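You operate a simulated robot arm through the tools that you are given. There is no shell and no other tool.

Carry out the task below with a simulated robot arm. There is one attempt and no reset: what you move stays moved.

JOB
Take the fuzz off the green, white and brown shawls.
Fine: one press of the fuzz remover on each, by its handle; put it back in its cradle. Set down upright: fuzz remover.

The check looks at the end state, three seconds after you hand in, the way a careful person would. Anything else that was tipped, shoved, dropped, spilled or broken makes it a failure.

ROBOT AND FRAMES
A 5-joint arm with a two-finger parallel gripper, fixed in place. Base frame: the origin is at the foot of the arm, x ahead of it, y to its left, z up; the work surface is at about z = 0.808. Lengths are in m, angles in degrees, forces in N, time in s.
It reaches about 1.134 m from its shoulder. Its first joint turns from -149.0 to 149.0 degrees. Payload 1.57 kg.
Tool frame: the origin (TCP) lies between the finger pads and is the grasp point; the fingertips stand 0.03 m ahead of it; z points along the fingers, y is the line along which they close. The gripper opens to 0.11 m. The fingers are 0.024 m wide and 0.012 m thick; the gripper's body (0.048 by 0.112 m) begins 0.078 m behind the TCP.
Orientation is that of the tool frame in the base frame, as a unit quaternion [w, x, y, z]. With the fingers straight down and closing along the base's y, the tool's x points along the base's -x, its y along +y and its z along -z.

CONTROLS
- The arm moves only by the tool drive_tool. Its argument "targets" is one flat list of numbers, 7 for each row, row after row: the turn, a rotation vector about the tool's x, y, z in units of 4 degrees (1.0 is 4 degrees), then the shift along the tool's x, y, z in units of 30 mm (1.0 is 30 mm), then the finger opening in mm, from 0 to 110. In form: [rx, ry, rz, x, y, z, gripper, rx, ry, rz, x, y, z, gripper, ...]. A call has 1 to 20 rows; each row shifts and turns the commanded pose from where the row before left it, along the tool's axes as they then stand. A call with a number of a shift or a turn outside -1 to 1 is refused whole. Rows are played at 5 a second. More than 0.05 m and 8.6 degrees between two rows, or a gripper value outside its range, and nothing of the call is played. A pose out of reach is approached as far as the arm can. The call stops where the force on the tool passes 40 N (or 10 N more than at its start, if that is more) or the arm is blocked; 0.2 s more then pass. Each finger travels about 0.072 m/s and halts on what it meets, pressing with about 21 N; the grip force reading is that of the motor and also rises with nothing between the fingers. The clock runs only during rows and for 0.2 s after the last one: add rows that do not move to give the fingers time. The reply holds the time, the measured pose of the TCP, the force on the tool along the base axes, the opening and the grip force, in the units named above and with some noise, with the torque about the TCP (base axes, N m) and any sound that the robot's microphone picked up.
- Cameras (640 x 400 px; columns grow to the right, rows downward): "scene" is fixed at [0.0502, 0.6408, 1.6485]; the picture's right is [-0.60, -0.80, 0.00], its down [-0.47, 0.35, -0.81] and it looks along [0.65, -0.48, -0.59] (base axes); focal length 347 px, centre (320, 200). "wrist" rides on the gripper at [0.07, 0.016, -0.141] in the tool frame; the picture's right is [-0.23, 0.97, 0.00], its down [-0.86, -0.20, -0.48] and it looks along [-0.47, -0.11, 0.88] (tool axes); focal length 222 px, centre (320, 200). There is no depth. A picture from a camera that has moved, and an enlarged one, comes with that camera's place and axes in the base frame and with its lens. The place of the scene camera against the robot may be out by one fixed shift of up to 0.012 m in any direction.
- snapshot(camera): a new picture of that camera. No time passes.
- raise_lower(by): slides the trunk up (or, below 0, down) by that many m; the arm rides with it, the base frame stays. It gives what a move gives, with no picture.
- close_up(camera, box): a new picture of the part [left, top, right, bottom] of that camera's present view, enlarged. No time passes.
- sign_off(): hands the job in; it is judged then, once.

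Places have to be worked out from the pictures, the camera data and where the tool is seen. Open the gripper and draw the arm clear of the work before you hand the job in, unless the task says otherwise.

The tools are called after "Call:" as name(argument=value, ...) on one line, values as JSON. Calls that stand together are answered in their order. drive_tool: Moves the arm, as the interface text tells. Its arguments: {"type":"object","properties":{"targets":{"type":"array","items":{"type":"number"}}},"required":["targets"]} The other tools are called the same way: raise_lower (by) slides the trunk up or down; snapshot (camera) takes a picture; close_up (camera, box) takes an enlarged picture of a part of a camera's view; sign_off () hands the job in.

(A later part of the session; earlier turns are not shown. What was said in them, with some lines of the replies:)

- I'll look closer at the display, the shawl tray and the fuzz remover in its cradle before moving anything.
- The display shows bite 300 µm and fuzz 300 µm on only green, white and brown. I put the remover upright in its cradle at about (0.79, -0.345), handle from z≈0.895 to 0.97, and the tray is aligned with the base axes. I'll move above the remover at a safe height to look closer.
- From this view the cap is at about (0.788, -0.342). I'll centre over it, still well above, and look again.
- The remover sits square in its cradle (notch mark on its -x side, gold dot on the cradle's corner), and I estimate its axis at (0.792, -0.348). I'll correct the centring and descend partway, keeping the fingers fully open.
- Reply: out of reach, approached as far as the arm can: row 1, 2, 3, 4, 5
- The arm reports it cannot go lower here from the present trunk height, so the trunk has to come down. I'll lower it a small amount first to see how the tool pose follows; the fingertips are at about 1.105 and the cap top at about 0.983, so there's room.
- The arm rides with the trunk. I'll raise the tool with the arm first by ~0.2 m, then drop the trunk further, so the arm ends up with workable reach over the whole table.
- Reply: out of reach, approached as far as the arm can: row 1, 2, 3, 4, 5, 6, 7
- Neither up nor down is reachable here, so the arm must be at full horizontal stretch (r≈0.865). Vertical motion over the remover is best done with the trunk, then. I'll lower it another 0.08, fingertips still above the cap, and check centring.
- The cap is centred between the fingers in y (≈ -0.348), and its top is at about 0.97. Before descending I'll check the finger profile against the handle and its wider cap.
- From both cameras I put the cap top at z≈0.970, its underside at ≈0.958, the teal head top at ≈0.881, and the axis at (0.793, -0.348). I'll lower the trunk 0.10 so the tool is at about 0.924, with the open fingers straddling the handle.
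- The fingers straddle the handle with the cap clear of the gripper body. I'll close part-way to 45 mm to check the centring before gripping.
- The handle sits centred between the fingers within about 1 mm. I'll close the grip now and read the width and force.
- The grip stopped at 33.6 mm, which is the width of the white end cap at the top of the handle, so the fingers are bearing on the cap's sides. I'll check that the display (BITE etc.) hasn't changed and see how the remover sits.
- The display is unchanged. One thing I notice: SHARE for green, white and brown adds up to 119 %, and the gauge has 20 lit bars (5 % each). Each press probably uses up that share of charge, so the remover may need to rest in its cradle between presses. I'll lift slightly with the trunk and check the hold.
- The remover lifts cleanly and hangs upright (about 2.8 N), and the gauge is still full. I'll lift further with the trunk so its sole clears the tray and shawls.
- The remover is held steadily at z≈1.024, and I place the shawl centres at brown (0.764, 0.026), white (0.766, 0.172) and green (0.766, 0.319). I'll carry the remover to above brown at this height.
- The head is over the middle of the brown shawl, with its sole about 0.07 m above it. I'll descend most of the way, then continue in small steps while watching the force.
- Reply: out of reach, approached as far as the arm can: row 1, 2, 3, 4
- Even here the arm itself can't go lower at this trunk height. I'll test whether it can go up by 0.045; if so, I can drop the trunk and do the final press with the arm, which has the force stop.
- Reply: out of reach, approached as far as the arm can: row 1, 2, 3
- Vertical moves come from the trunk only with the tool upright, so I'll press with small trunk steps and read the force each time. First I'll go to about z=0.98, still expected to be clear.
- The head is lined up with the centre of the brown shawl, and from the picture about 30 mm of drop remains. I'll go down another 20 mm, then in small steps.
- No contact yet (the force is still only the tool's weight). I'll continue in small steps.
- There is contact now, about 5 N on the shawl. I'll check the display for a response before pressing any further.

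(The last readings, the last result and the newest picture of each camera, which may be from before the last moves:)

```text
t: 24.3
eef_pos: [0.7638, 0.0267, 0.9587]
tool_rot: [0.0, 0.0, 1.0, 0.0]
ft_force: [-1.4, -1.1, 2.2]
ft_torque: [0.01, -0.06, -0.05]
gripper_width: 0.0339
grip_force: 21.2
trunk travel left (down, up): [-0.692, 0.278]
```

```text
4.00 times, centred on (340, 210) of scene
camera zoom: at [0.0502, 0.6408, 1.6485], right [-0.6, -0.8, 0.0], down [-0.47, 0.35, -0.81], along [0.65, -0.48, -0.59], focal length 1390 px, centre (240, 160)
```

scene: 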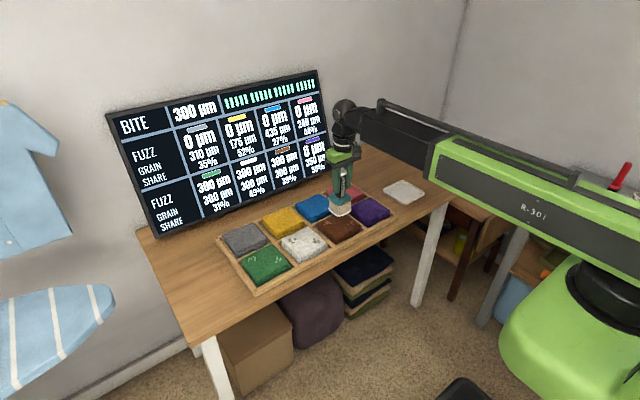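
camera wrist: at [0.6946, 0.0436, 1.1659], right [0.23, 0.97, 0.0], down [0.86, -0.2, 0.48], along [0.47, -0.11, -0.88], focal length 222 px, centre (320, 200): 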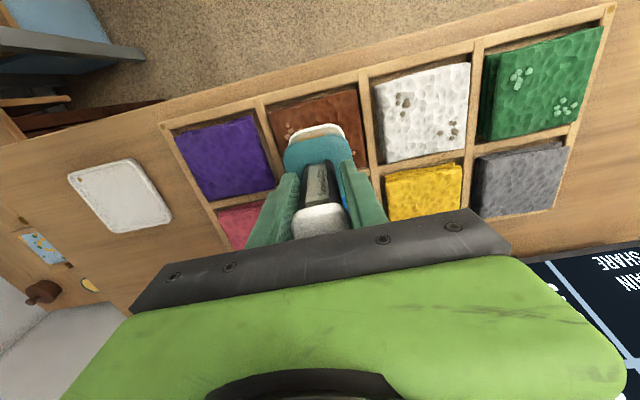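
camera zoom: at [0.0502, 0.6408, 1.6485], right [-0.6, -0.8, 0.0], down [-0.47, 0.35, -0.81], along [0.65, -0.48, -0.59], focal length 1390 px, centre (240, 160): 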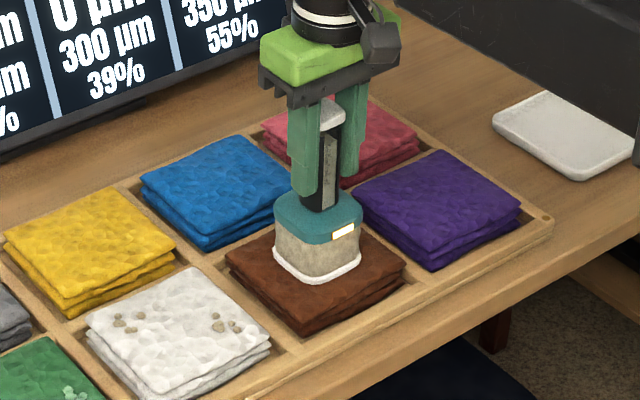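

The brown shawl now reads 0 µm and its fuzz is gone; the head's lamp lit and the gauge dropped by one bar. I'll lift straight off and re-check the display and the window on the handle.

Call:
raise_lower(by=0.065)

Call:
close_up(camera="scene", box=[100, 60, 340, 240])

Call:
close_up(camera="scene", box=[290, 140, 390, 260])

Call:
close_up(camera="wrist", box=[270, 130, 370, 230])

```text
t: 25.4
eef_pos: [0.7644, 0.0275, 1.024]
tool_rot: [0.0, 0.0, 1.0, 0.0]
ft_force: [-0.7, -0.5, -2.9]
ft_torque: [0.04, 0.05, 0.02]
gripper_width: 0.0337
grip_force: 21.7
trunk travel left (down, up): [-0.757, 0.213]
```

```text
2.22 times, centred on (220, 150) of scene
camera zoom: at [0.0502, 0.6408, 1.6485], right [-0.6, -0.8, 0.0], down [-0.47, 0.35, -0.81], along [0.65, -0.48, -0.59], focal length 772 px, centre (542, 311)
```

zoom: 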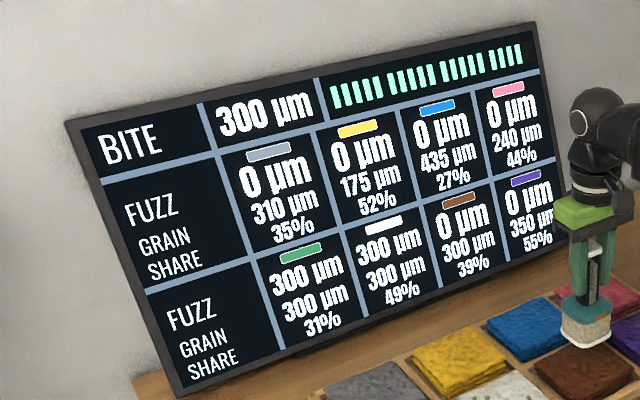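

```text
3.33 times, centred on (340, 200) of scene
camera zoom: at [0.0502, 0.6408, 1.6485], right [-0.6, -0.8, 0.0], down [-0.47, 0.35, -0.81], along [0.65, -0.48, -0.59], focal length 1158 px, centre (253, 200)
```

zoom: 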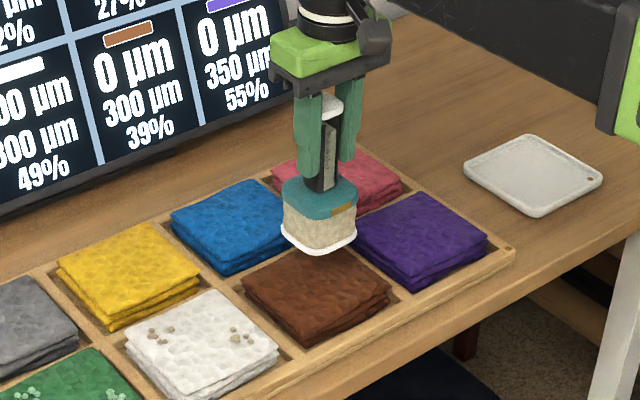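

```text
4.00 times, centred on (320, 180) of wrist
camera zoom: at [0.6947, 0.0435, 1.1659], right [0.23, 0.97, 0.0], down [0.86, -0.2, 0.48], along [0.47, -0.11, -0.88], focal length 888 px, centre (320, 280)
```

zoom: 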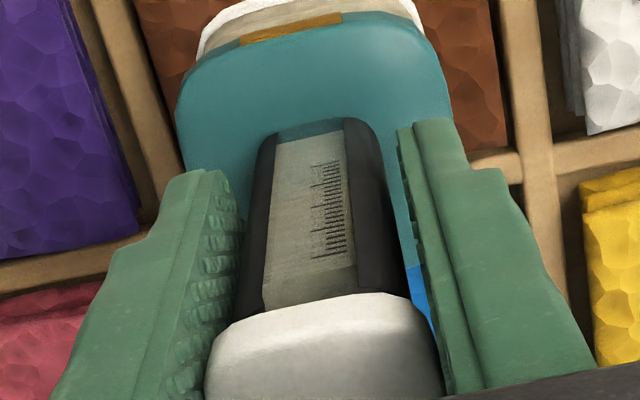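

Brown is done, BITE is still 300 µm and 19 bars remain. I'll move over to white at about (0.766, 0.172), staying at this height.

Call:
drive_tool(targets=[0, 0, 0, 0, 0.3, 0, 10, 0, 0, 0, -0.01, 0.6, 0, 10, 0, 0, 0, -0.01, 0.6, 0, 10, 0, 0, 0, -0.01, 0.6, 0, 10, 0, 0, 0, -0.01, 0.6, 0, 10, 0, 0, 0, -0.01, 0.6, 0, 10, 0, 0, 0, -0.01, 0.6, 0, 10, 0, 0, 0, 0, 0.6, 0, 10, 0, 0, 0, 0, 0.33, 0, 10, 0, 0, 0, 0, 0, 0, 10])

Call:
snapshot(camera="wrist")

Call:
close_up(camera="wrist", box=[220, 70, 420, 230])

Call:
close_up(camera="scene", box=[240, 150, 360, 290])

```text
t: 27.6
eef_pos: [0.7656, 0.1717, 1.0237]
tool_rot: [0.0, 0.0, 1.0, 0.0]
ft_force: [0.0, 0.7, -2.8]
ft_torque: [0.04, 0.02, -0.01]
gripper_width: 0.0337
grip_force: 21.1
trunk travel left (down, up): [-0.757, 0.213]
```

```text
taken
camera wrist: at [0.6966, 0.1886, 1.1659], right [0.23, 0.97, 0.0], down [0.86, -0.2, 0.48], along [0.47, -0.11, -0.88], focal length 222 px, centre (320, 200)
```

wrist: 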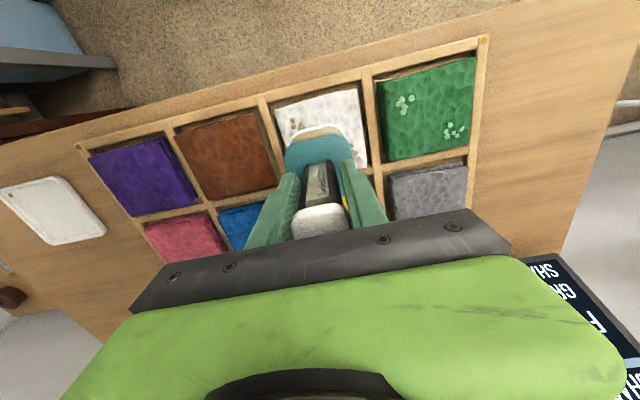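

```text
2.50 times, centred on (320, 150) of wrist
camera zoom: at [0.6966, 0.1886, 1.1659], right [0.23, 0.97, 0.0], down [0.86, -0.2, 0.48], along [0.47, -0.11, -0.88], focal length 555 px, centre (320, 325)
```

zoom: 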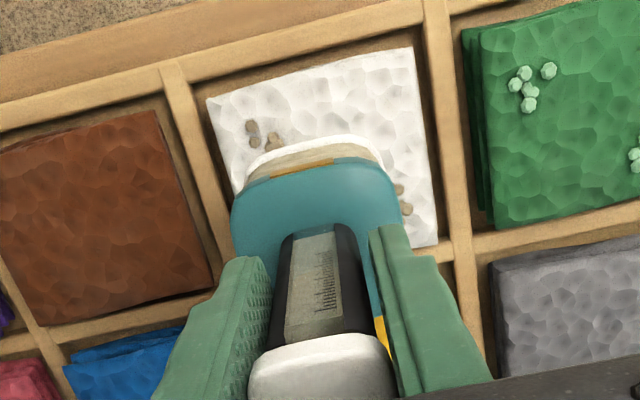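

```text
2.86 times, centred on (300, 220) of scene
camera zoom: at [0.0502, 0.6408, 1.6485], right [-0.6, -0.8, 0.0], down [-0.47, 0.35, -0.81], along [0.65, -0.48, -0.59], focal length 992 px, centre (377, 143)
```

zoom: 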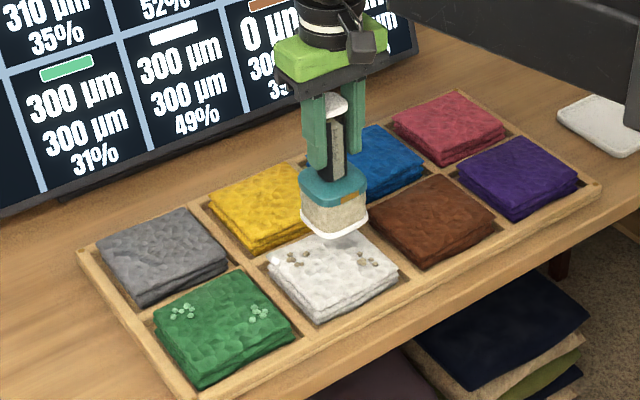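

The head is over the centre of the white shawl, to within a few millimetres. I'll lower to just above contact height.

Call:
raise_lower(by=-0.058)

Call:
close_up(camera="scene", box=[250, 180, 350, 280])

Call:
close_up(camera="scene", box=[100, 60, 340, 240])

```text
t: 28.5
eef_pos: [0.7667, 0.1728, 0.9652]
tool_rot: [0.001, 0.0, 1.0, 0.0]
ft_force: [-0.9, -0.2, -2.5]
ft_torque: [-0.03, -0.01, -0.04]
gripper_width: 0.034
grip_force: 20.4
trunk travel left (down, up): [-0.699, 0.271]
```

```text
4.00 times, centred on (300, 230) of scene
camera zoom: at [0.0502, 0.6408, 1.6485], right [-0.6, -0.8, 0.0], down [-0.47, 0.35, -0.81], along [0.65, -0.48, -0.59], focal length 1390 px, centre (400, 80)
```

zoom: 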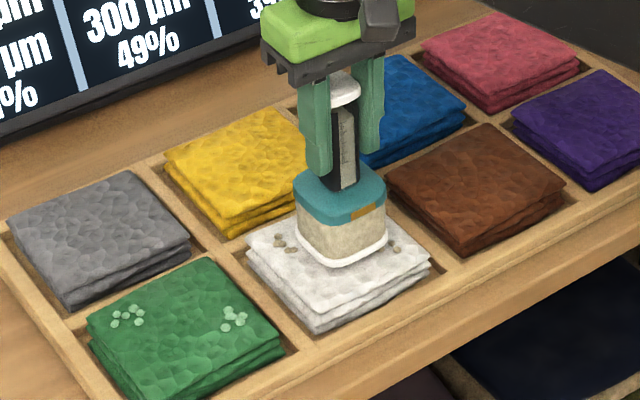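

```text
2.22 times, centred on (220, 150) of scene
camera zoom: at [0.0502, 0.6408, 1.6485], right [-0.6, -0.8, 0.0], down [-0.47, 0.35, -0.81], along [0.65, -0.48, -0.59], focal length 772 px, centre (542, 311)
```

zoom: 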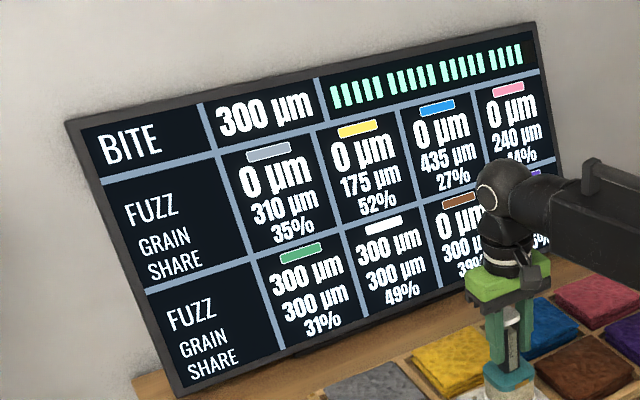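

The white shawl still reads 300 µm and the head is a few millimetres above it. I'll step down to contact.

Call:
raise_lower(by=-0.004)

```text
t: 29.1
eef_pos: [0.7662, 0.1725, 0.9625]
tool_rot: [0.0, 0.0, 1.0, 0.0]
ft_force: [-0.6, 0.2, -2.6]
ft_torque: [0.0, 0.04, 0.03]
gripper_width: 0.0337
grip_force: 21.3
trunk travel left (down, up): [-0.695, 0.275]
```

No contact yet. One more small step.

Call:
raise_lower(by=-0.003)

Call:
close_up(camera="scene", box=[100, 60, 340, 240])

```text
t: 29.6
eef_pos: [0.7659, 0.1712, 0.9603]
tool_rot: [0.0, 0.0, 1.0, 0.001]
ft_force: [-0.1, -1.6, 1.6]
ft_torque: [0.07, -0.1, -0.02]
gripper_width: 0.0338
grip_force: 21.0
trunk travel left (down, up): [-0.692, 0.278]
```

```text
2.22 times, centred on (220, 150) of scene
camera zoom: at [0.0502, 0.6408, 1.6485], right [-0.6, -0.8, 0.0], down [-0.47, 0.35, -0.81], along [0.65, -0.48, -0.59], focal length 772 px, centre (542, 311)
```

zoom: 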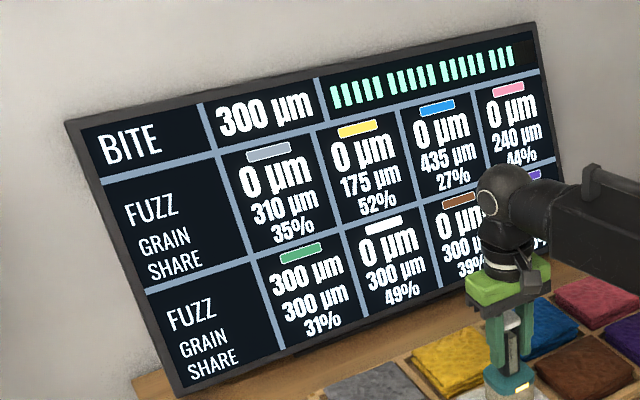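

The white shawl now reads 0 µm, BITE is still 300 and 18 bars remain. I'll lift straight off.

Call:
raise_lower(by=0.065)

Call:
close_up(camera="scene", box=[100, 60, 340, 240])

Call:
close_up(camera="scene", box=[200, 150, 400, 310])

```text
t: 30.6
eef_pos: [0.7666, 0.1717, 1.0246]
tool_rot: [0.0, 0.0, 1.0, -0.001]
ft_force: [-0.2, -0.1, -2.5]
ft_torque: [0.01, 0.04, 0.0]
gripper_width: 0.0336
grip_force: 21.0
trunk travel left (down, up): [-0.757, 0.213]
```

```text
2.22 times, centred on (220, 150) of scene
camera zoom: at [0.0502, 0.6408, 1.6485], right [-0.6, -0.8, 0.0], down [-0.47, 0.35, -0.81], along [0.65, -0.48, -0.59], focal length 772 px, centre (542, 311)
```

zoom: 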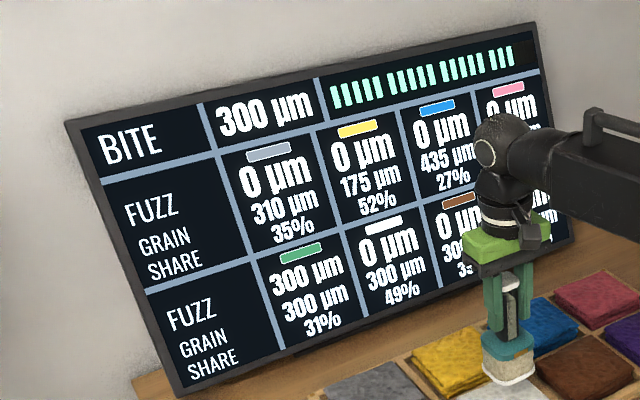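

```text
2.50 times, centred on (300, 230) of scene
camera zoom: at [0.0502, 0.6408, 1.6485], right [-0.6, -0.8, 0.0], down [-0.47, 0.35, -0.81], along [0.65, -0.48, -0.59], focal length 868 px, centre (370, 125)
```

zoom: 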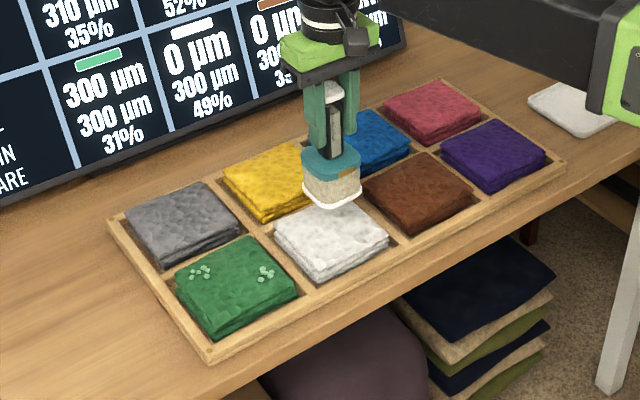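

White is done, and green is the last one, at about (0.765, 0.319). I'll move across at this height.

Call:
drive_tool(targets=[0, 0, 0, 0, 0.3, 0, 10, 0, 0, 0, 0.01, 0.6, 0, 10, 0, 0, 0, 0.01, 0.6, 0, 10, 0, 0, 0, 0.01, 0.6, 0, 10, 0, 0, 0, 0.01, 0.6, 0, 10, 0, 0, 0, 0.01, 0.6, 0, 10, 0, 0, 0, 0, 0.6, 0, 10, 0, 0, 0, 0, 0.6, 0, 10, 0, 0, 0, 0, 0.38, 0, 10, 0, 0, 0, 0, 0, 0, 10])

Call:
close_up(camera="wrist", box=[220, 70, 420, 230])

Call:
close_up(camera="scene", box=[200, 150, 360, 310])

```text
t: 32.8
eef_pos: [0.765, 0.319, 1.0247]
tool_rot: [0.0, 0.0, 1.0, 0.0]
ft_force: [-0.3, 0.7, -2.1]
ft_torque: [-0.02, 0.02, -0.03]
gripper_width: 0.0338
grip_force: 21.3
trunk travel left (down, up): [-0.757, 0.213]
```

```text
2.50 times, centred on (320, 150) of wrist
camera zoom: at [0.6951, 0.3351, 1.1659], right [0.23, 0.97, 0.0], down [0.86, -0.2, 0.48], along [0.47, -0.11, -0.88], focal length 555 px, centre (320, 325)
```

zoom: 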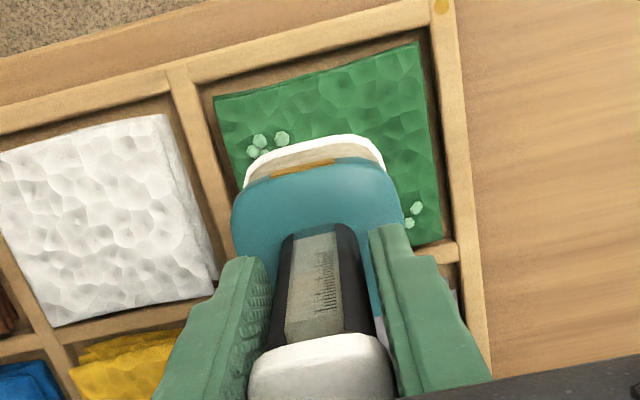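

```text
2.50 times, centred on (280, 230) of scene
camera zoom: at [0.0502, 0.6408, 1.6485], right [-0.6, -0.8, 0.0], down [-0.47, 0.35, -0.81], along [0.65, -0.48, -0.59], focal length 868 px, centre (420, 125)
```

zoom: 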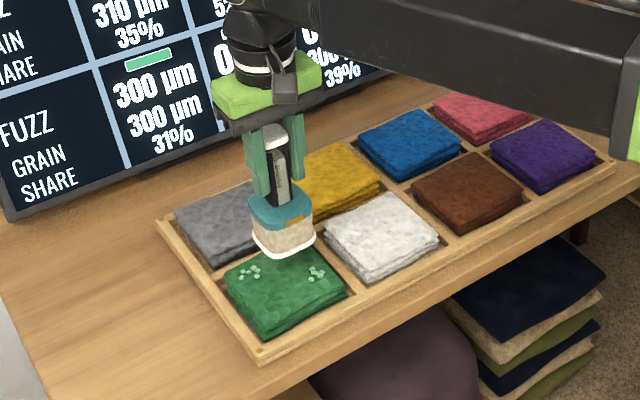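

The head is centred over green. I'll lower to just above contact and check that BITE and the green value are unchanged.

Call:
raise_lower(by=-0.057)

Call:
close_up(camera="scene", box=[100, 60, 340, 240])

Call:
close_up(camera="scene", box=[220, 200, 320, 300])

```text
t: 33.8
eef_pos: [0.7646, 0.3187, 0.9671]
tool_rot: [-0.001, 0.001, 1.0, 0.0]
ft_force: [-0.2, -0.6, -2.4]
ft_torque: [-0.02, 0.05, 0.0]
gripper_width: 0.0336
grip_force: 21.3
trunk travel left (down, up): [-0.7, 0.27]
```

```text
2.22 times, centred on (220, 150) of scene
camera zoom: at [0.0502, 0.6408, 1.6485], right [-0.6, -0.8, 0.0], down [-0.47, 0.35, -0.81], along [0.65, -0.48, -0.59], focal length 772 px, centre (542, 311)
```

zoom: 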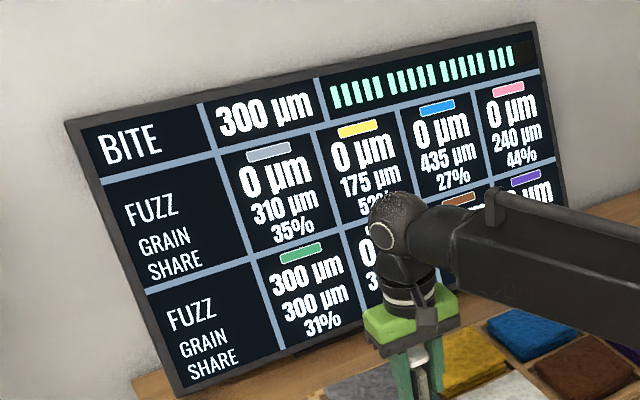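

```text
4.00 times, centred on (270, 250) of scene
camera zoom: at [0.0502, 0.6408, 1.6485], right [-0.6, -0.8, 0.0], down [-0.47, 0.35, -0.81], along [0.65, -0.48, -0.59], focal length 1390 px, centre (520, 0)
```

zoom: 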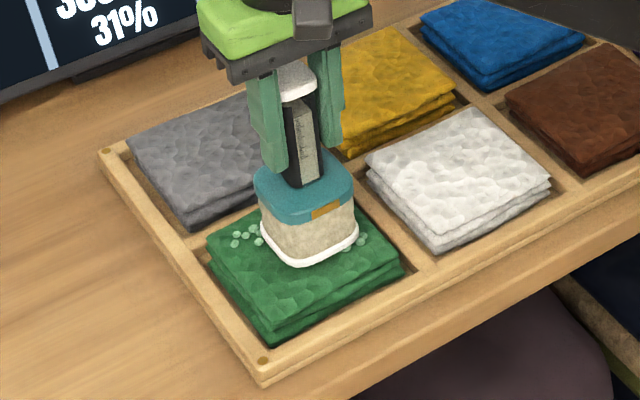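

BITE is 300 µm and green still reads 300 µm, with no contact yet. I'll step down.

Call:
raise_lower(by=-0.004)

```text
t: 34.3
eef_pos: [0.7643, 0.319, 0.9634]
tool_rot: [0.0, 0.0, 1.0, 0.0]
ft_force: [0.3, 0.0, -3.0]
ft_torque: [0.0, 0.01, -0.03]
gripper_width: 0.0337
grip_force: 21.1
trunk travel left (down, up): [-0.696, 0.274]
```

Still no contact. Another small step.

Call:
raise_lower(by=-0.003)

Call:
close_up(camera="scene", box=[100, 60, 340, 240])

```text
t: 34.9
eef_pos: [0.7648, 0.319, 0.9591]
tool_rot: [0.0, 0.0, 1.0, 0.0]
ft_force: [-0.1, 0.3, -2.5]
ft_torque: [0.01, 0.01, -0.02]
gripper_width: 0.0341
grip_force: 20.9
trunk travel left (down, up): [-0.693, 0.277]
```

```text
2.22 times, centred on (220, 150) of scene
camera zoom: at [0.0502, 0.6408, 1.6485], right [-0.6, -0.8, 0.0], down [-0.47, 0.35, -0.81], along [0.65, -0.48, -0.59], focal length 772 px, centre (542, 311)
```

zoom: 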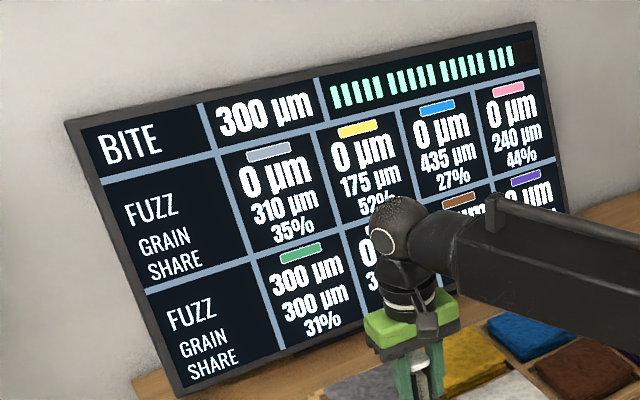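

Still no contact on green. I'll continue with a 2 mm step.

Call:
raise_lower(by=-0.002)

Call:
close_up(camera="scene", box=[100, 60, 340, 240])

```text
t: 35.4
eef_pos: [0.7646, 0.3183, 0.9606]
tool_rot: [0.0, 0.0, 1.0, 0.0]
ft_force: [3.0, -1.9, 13.3]
ft_torque: [0.13, -0.12, -0.12]
gripper_width: 0.0338
grip_force: 21.5
trunk travel left (down, up): [-0.691, 0.279]
```

```text
2.22 times, centred on (220, 150) of scene
camera zoom: at [0.0502, 0.6408, 1.6485], right [-0.6, -0.8, 0.0], down [-0.47, 0.35, -0.81], along [0.65, -0.48, -0.59], focal length 772 px, centre (542, 311)
```

zoom: 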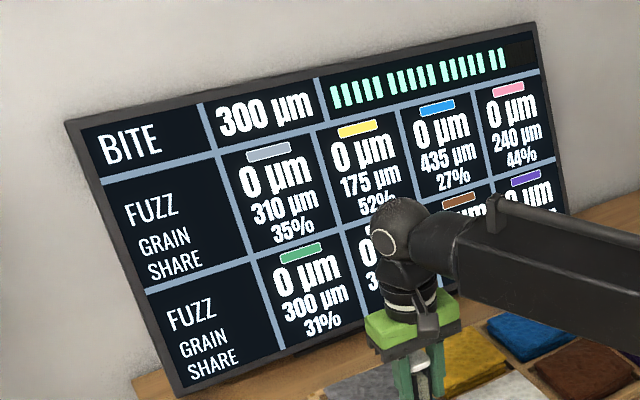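

Green now reads 0 µm. I'll lift straight off and inspect all the shawls.

Call:
raise_lower(by=0.066)

Call:
close_up(camera="scene", box=[200, 150, 400, 310])

Call:
close_up(camera="wrist", box=[220, 70, 420, 230])

```text
t: 36.4
eef_pos: [0.7642, 0.3176, 1.0226]
tool_rot: [0.0, -0.001, 1.0, 0.0]
ft_force: [0.4, 1.0, -2.5]
ft_torque: [0.02, 0.03, 0.01]
gripper_width: 0.0338
grip_force: 20.9
trunk travel left (down, up): [-0.757, 0.213]
```

```text
2.50 times, centred on (300, 230) of scene
camera zoom: at [0.0502, 0.6408, 1.6485], right [-0.6, -0.8, 0.0], down [-0.47, 0.35, -0.81], along [0.65, -0.48, -0.59], focal length 868 px, centre (370, 125)
```

zoom: 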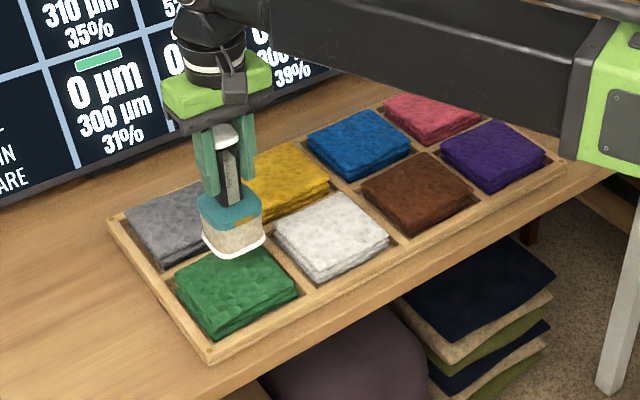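

```text
2.50 times, centred on (320, 150) of wrist
camera zoom: at [0.6952, 0.3349, 1.1658], right [0.23, 0.97, 0.0], down [0.86, -0.2, 0.48], along [0.47, -0.11, -0.88], focal length 555 px, centre (320, 325)
```

zoom: 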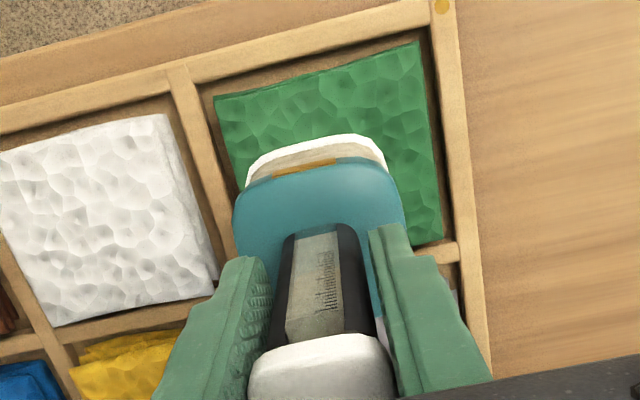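

All three shawls are clean and the others are untouched. I'll carry the remover back toward the cradle at this height, with the same orientation.

Call:
drive_tool(targets=[0, 0, 0, 0, -0.4, 0, 10, 0, 0, 0, 0, -0.8, 0, 10, 0, 0, 0, 0, -0.9, 0, 10, 0, 0, 0, 0, -0.9, 0, 10, 0, 0, 0, 0, -0.9, 0, 10, 0, 0, 0, 0, -0.9, 0, 10, 0, 0, 0, 0, -0.9, 0, 10, 0, 0, 0, 0, -0.9, 0, 10, 0, 0, 0, 0, -0.9, 0, 10, 0, 0, 0, 0, -0.9, 0, 10, 0, 0, 0, 0, -0.9, 0, 10, 0, 0, 0, 0, -0.9, 0, 10, 0, 0, 0, 0, -0.9, 0, 10, 0, 0, 0, 0, -0.9, 0, 10, 0, 0, 0, 0, -0.9, 0, 10, 0, 0, 0, 0, -0.9, 0, 10, 0, 0, 0, 0, -0.9, 0, 10, 0, 0, 0, 0, -0.9, 0, 10, 0, 0, 0, 0, -0.6, 0, 10, 0, 0, 0, 0, 0, 0, 10])

Call:
snapshot(camera="wrist")

```text
t: 40.6
eef_pos: [0.764, -0.1688, 1.0237]
tool_rot: [0.0, 0.0, 1.0, 0.0]
ft_force: [0.0, 0.0, -3.6]
ft_torque: [0.01, 0.02, 0.05]
gripper_width: 0.0336
grip_force: 21.5
trunk travel left (down, up): [-0.757, 0.213]
```

```text
taken
camera wrist: at [0.6952, -0.1516, 1.1659], right [0.23, 0.97, 0.0], down [0.86, -0.2, 0.48], along [0.47, -0.11, -0.88], focal length 222 px, centre (320, 200)
```

wrist: 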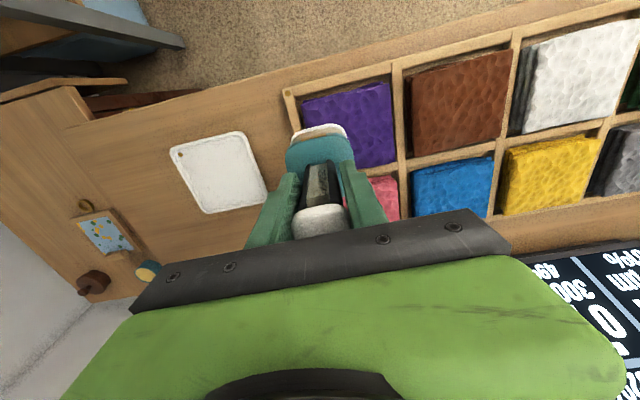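

The cradle is in view, empty and in place at about (0.792, -0.346). I'll move the rest of the way over it.

Call:
drive_tool(targets=[0, 0, 0, -0.1, -0.54, 0, 10, 0, 0, 0, -0.1, -0.6, 0, 10, 0, 0, 0, -0.1, -0.6, 0, 10, 0, 0, 0, -0.1, -0.6, 0, 10, 0, 0, 0, -0.1, -0.6, 0, 10, 0, 0, 0, -0.1, -0.6, 0, 10, 0, 0, 0, -0.1, -0.6, 0, 10, 0, 0, 0, -0.1, -0.6, 0, 10, 0, 0, 0, -0.1, -0.6, 0, 10, 0, 0, 0, 0, -0.6, 0, 10, 0, 0, 0, 0, 0, 0, 10])

Call:
snapshot(camera="wrist")

Call:
close_up(camera="wrist", box=[220, 70, 420, 230])

Call:
close_up(camera="scene", box=[370, 110, 450, 210])

```text
t: 43.0
eef_pos: [0.7919, -0.3455, 1.024]
tool_rot: [0.0, 0.0, 1.0, 0.0]
ft_force: [-0.5, -0.9, -2.8]
ft_torque: [-0.02, 0.03, -0.01]
gripper_width: 0.0338
grip_force: 21.5
trunk travel left (down, up): [-0.757, 0.213]
```

```text
taken
camera wrist: at [0.7219, -0.3297, 1.1659], right [0.23, 0.97, 0.0], down [0.86, -0.2, 0.48], along [0.47, -0.11, -0.88], focal length 222 px, centre (320, 200)
```

wrist: 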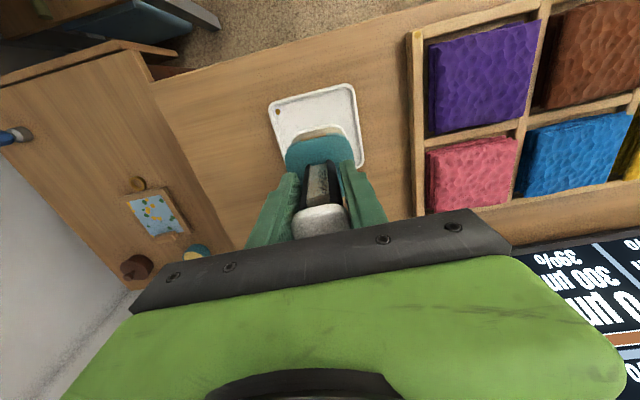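

```text
2.50 times, centred on (320, 150) of wrist
camera zoom: at [0.7219, -0.3297, 1.1659], right [0.23, 0.97, 0.0], down [0.86, -0.2, 0.48], along [0.47, -0.11, -0.88], focal length 555 px, centre (320, 325)
```

zoom: 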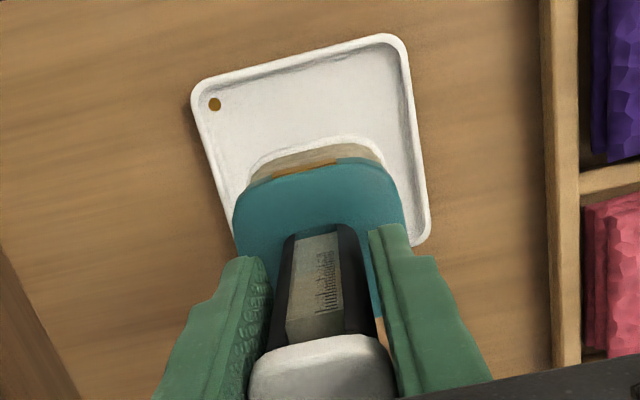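

```text
4.00 times, centred on (410, 160) of scene
camera zoom: at [0.0502, 0.6408, 1.6485], right [-0.6, -0.8, 0.0], down [-0.47, 0.35, -0.81], along [0.65, -0.48, -0.59], focal length 1390 px, centre (-40, 360)
```

zoom: 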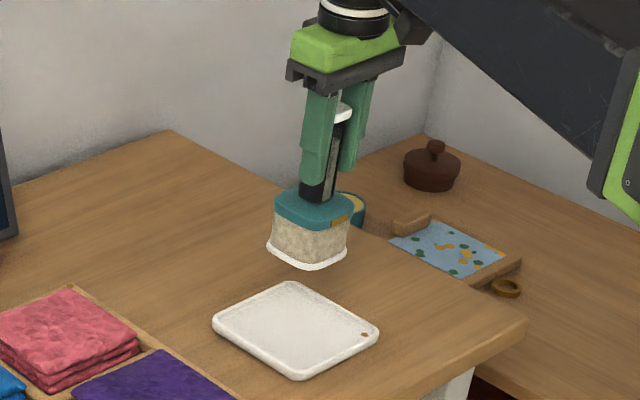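

The remover is back over its cradle at the same x, y and yaw as the pick-up. I'll lower most of the way, then settle in small steps.

Call:
raise_lower(by=-0.094)

Call:
close_up(camera="scene", box=[380, 140, 440, 210])

```text
t: 44.3
eef_pos: [0.7907, -0.3457, 0.9296]
tool_rot: [0.0, -0.001, 1.0, 0.0]
ft_force: [0.3, 0.3, -3.0]
ft_torque: [-0.02, 0.02, 0.0]
gripper_width: 0.034
grip_force: 21.1
trunk travel left (down, up): [-0.663, 0.307]
```

```text
5.71 times, centred on (410, 175) of scene
camera zoom: at [0.0502, 0.6408, 1.6485], right [-0.6, -0.8, 0.0], down [-0.47, 0.35, -0.81], along [0.65, -0.48, -0.59], focal length 1985 px, centre (-194, 343)
```

zoom: 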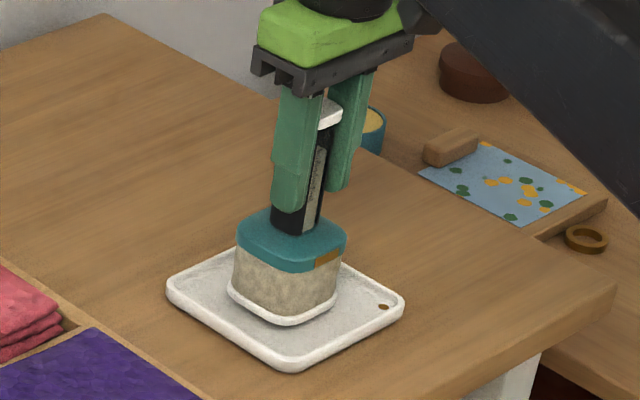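

The sole is a few millimetres above the cradle floor and inside the rim. I'll lower in small steps until it takes the weight.

Call:
raise_lower(by=-0.004)

Call:
raise_lower(by=-0.0015)

```text
t: 44.8
eef_pos: [0.792, -0.3466, 0.9264]
tool_rot: [-0.001, 0.0, 1.0, 0.0]
ft_force: [0.0, -0.2, -2.7]
ft_torque: [-0.03, 0.02, -0.02]
gripper_width: 0.0339
grip_force: 20.7
trunk travel left (down, up): [-0.659, 0.311]
```

```text
t: 45.4
eef_pos: [0.7908, -0.3468, 0.9263]
tool_rot: [0.0, 0.0, 1.0, 0.0]
ft_force: [0.5, 0.3, -2.6]
ft_torque: [-0.02, -0.01, 0.0]
gripper_width: 0.0336
grip_force: 21.2
trunk travel left (down, up): [-0.658, 0.312]
```

It's still hanging from the grip with no floor contact. I'll step down another millimetre.

Call:
raise_lower(by=-0.001)

```text
t: 45.9
eef_pos: [0.7919, -0.3456, 0.9249]
tool_rot: [-0.001, 0.0, 1.0, 0.0]
ft_force: [-0.1, -0.4, -2.0]
ft_torque: [0.06, -0.07, -0.01]
gripper_width: 0.0339
grip_force: 21.1
trunk travel left (down, up): [-0.657, 0.313]
```

The force and torque are starting to change, so the sole is just touching. One last tiny step to let the cradle take the weight.

Call:
raise_lower(by=-0.0008)

Call:
close_up(camera="scene", box=[380, 140, 440, 210])

Call:
close_up(camera="wrist", box=[220, 70, 420, 230])

```text
t: 46.4
eef_pos: [0.7913, -0.3457, 0.9234]
tool_rot: [0.0, 0.0, 1.0, 0.0]
ft_force: [4.8, -2.0, 12.3]
ft_torque: [0.15, -0.17, -0.08]
gripper_width: 0.0338
grip_force: 20.8
trunk travel left (down, up): [-0.656, 0.314]
```

```text
5.71 times, centred on (410, 175) of scene
camera zoom: at [0.0502, 0.6408, 1.6485], right [-0.6, -0.8, 0.0], down [-0.47, 0.35, -0.81], along [0.65, -0.48, -0.59], focal length 1985 px, centre (-194, 343)
```

zoom: 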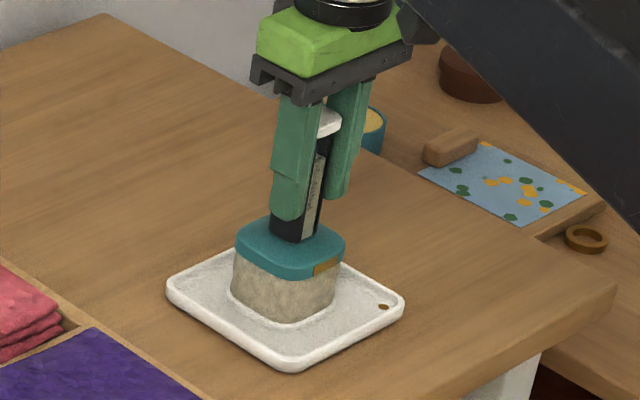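

```text
2.50 times, centred on (320, 150) of wrist
camera zoom: at [0.7214, -0.3294, 1.0654], right [0.23, 0.97, 0.0], down [0.85, -0.2, 0.48], along [0.47, -0.11, -0.88], focal length 555 px, centre (320, 325)
```

zoom: 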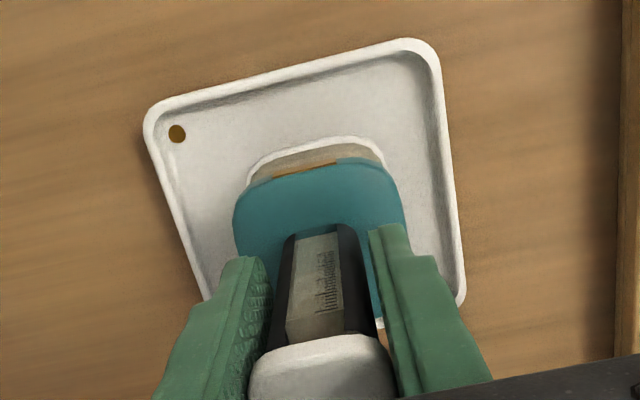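

The remover is seated in the cradle but with some preload (about 15 N). I'll back the trunk off by under a millimetre, then open the fingers gently.

Call:
raise_lower(by=0.0007)

Call:
drive_tool(targets=[0, 0, 0, 0, 0, 0, 34, 0, 0, 0, 0, 0, 0, 36, 0, 0, 0, 0, 0, 0, 40, 0, 0, 0, 0, 0, 0, 50, 0, 0, 0, 0, 0, 0, 70, 0, 0, 0, 0, 0, 0, 90, 0, 0, 0, 0, 0, 0, 110, 0, 0, 0, 0, 0, 0, 110, 0, 0, 0, 0, 0, 0, 110])

Call:
close_up(camera="scene", box=[380, 140, 440, 210])

Call:
close_up(camera="wrist", box=[220, 70, 420, 230])

```text
t: 46.9
eef_pos: [0.7907, -0.3461, 0.9249]
tool_rot: [0.0, 0.0, 1.0, 0.0]
ft_force: [1.5, -1.5, 3.1]
ft_torque: [0.04, -0.27, -0.04]
gripper_width: 0.0336
grip_force: 21.1
trunk travel left (down, up): [-0.657, 0.313]
```

```text
t: 48.9
eef_pos: [0.791, -0.3457, 0.9238]
tool_rot: [0.0, 0.001, 1.0, 0.0]
ft_force: [-0.4, 0.1, -0.2]
ft_torque: [-0.02, 0.01, -0.03]
gripper_width: 0.1097
grip_force: 0.1
trunk travel left (down, up): [-0.657, 0.313]
```

```text
5.71 times, centred on (410, 175) of scene
camera zoom: at [0.0502, 0.6408, 1.6485], right [-0.6, -0.8, 0.0], down [-0.47, 0.35, -0.81], along [0.65, -0.48, -0.59], focal length 1985 px, centre (-194, 343)
```

zoom: 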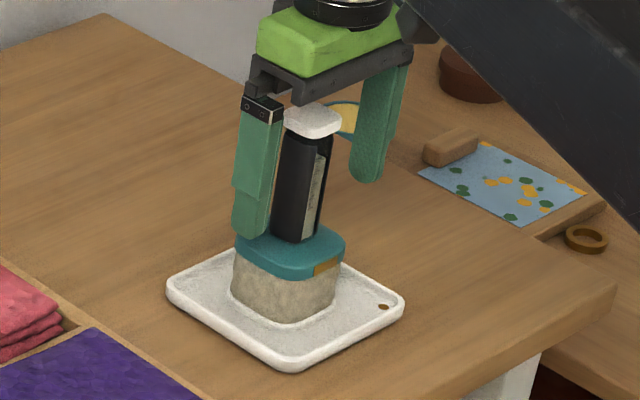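

```text
2.50 times, centred on (320, 150) of wrist
camera zoom: at [0.7218, -0.3294, 1.0655], right [0.23, 0.97, 0.0], down [0.86, -0.2, 0.48], along [0.47, -0.11, -0.88], focal length 555 px, centre (320, 325)
```

zoom: 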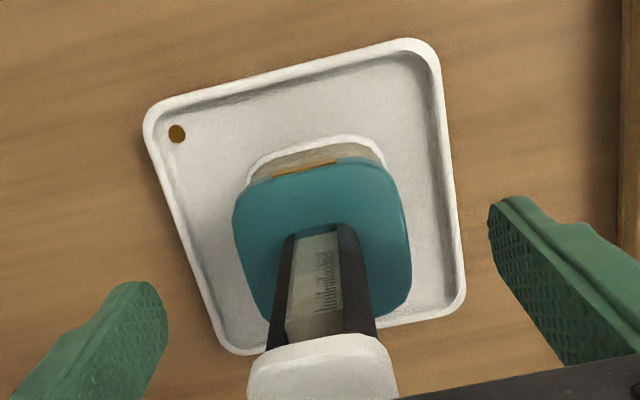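

The remover stands upright in its cradle and the fingers are clear. I'll raise the trunk straight up to withdraw.

Call:
raise_lower(by=0.2)

Call:
drive_tool(targets=[0, 0, 0, 0.6, 0.4, 0, 110, 0, 0, 0, 0.8, 0.8, 0, 110, 0, 0, 0, 0.8, 0.8, 0, 110, 0, 0, 0, 0.8, 0.8, 0, 110, 0, 0, 0, 0.6, 0.8, 0, 110, 0, 0, 0, 0, 0.8, 0, 110, 0, 0, 0, 0, 0.6, 0, 110, 0, 0, 0, 0, 0, 0, 110, 0, 0, 0, 0, 0, 0, 110])

Call:
snapshot(camera="scene")

Call:
close_up(camera="scene", box=[370, 130, 470, 220])

Call:
close_up(camera="scene", box=[100, 60, 340, 240])

Call:
snapshot(camera="wrist")

```text
t: 51.0
eef_pos: [0.7918, -0.3462, 1.1235]
tool_rot: [0.0, 0.0, 1.0, 0.0]
ft_force: [-0.6, 0.3, 0.4]
ft_torque: [-0.03, 0.0, 0.0]
gripper_width: 0.1101
grip_force: 0.0
trunk travel left (down, up): [-0.857, 0.113]
```

```text
t: 53.0
eef_pos: [0.6832, -0.1949, 1.1243]
tool_rot: [0.0, 0.0, 1.0, 0.001]
ft_force: [-0.4, -0.1, 0.0]
ft_torque: [0.0, -0.02, 0.01]
gripper_width: 0.1097
grip_force: 0.0
trunk travel left (down, up): [-0.857, 0.113]
```

```text
taken
```

scene: 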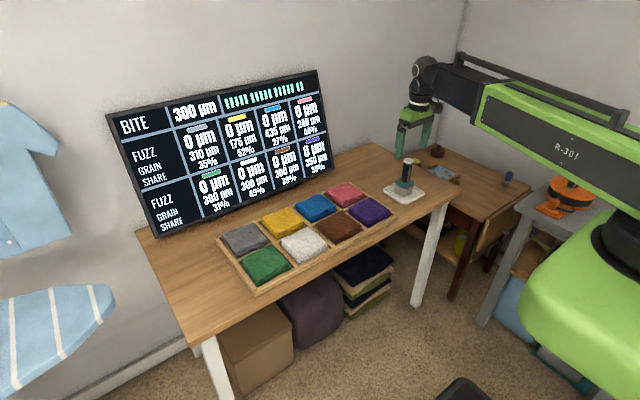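

```text
4.44 times, centred on (420, 175) of scene
camera zoom: at [0.0502, 0.6408, 1.6485], right [-0.6, -0.8, 0.0], down [-0.47, 0.35, -0.81], along [0.65, -0.48, -0.59], focal length 1544 px, centre (-124, 311)
```

zoom: 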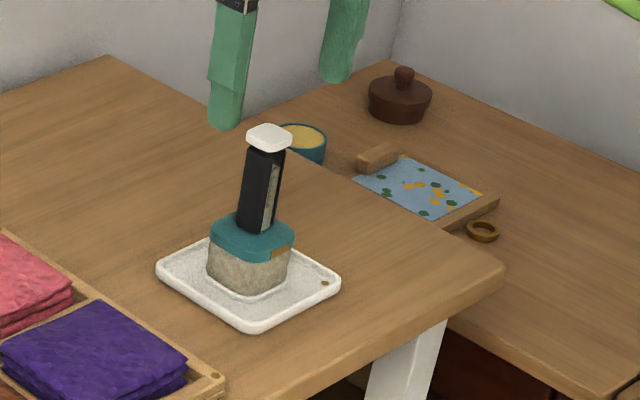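

```text
2.22 times, centred on (220, 150) of scene
camera zoom: at [0.0502, 0.6408, 1.6485], right [-0.6, -0.8, 0.0], down [-0.47, 0.35, -0.81], along [0.65, -0.48, -0.59], focal length 772 px, centre (542, 311)
```

zoom: 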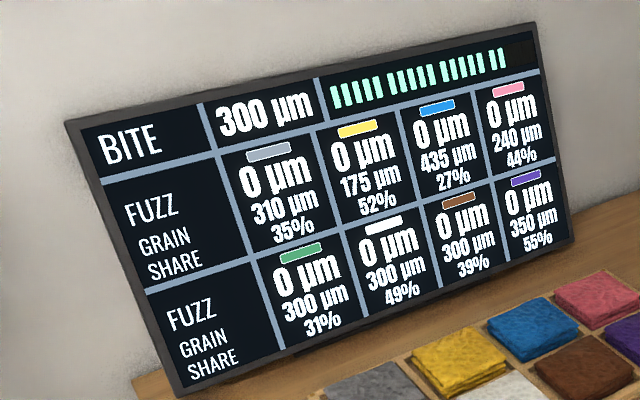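

```text
taken
camera wrist: at [0.6136, -0.1795, 1.2655], right [0.23, 0.97, 0.0], down [0.86, -0.2, 0.48], along [0.47, -0.11, -0.88], focal length 222 px, centre (320, 200)
```

wrist: 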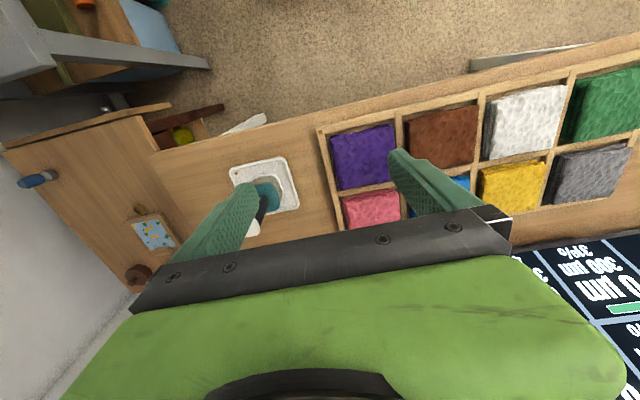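

All eight shawls now read 0 µm after exactly three presses, which took the gauge from 20 bars to 17. The remover stands upright in its cradle, nothing else has moved, and the open gripper is clear of the work. I'm handing the job in.

Call:
sign_off()

```text
The job is handed in.
```

The green, white and brown shawls are clear of fuzz. I gave each one press, and the display now reads 0 µm for all three. The other five shawls were not touched and still read 0 µm.

The fuzz remover is back in its cradle, standing upright within about 2 mm of where it started. The arm is clear of the work with the gripper open, and nothing else was moved. The check's result hasn't come back to me.

**Grip:** the fingers closed on the white cap at the top end of the handle, not on the black part below it. The cap is wider than the handle, so a straight-down grip always meets it first. It held steadily through all three presses.
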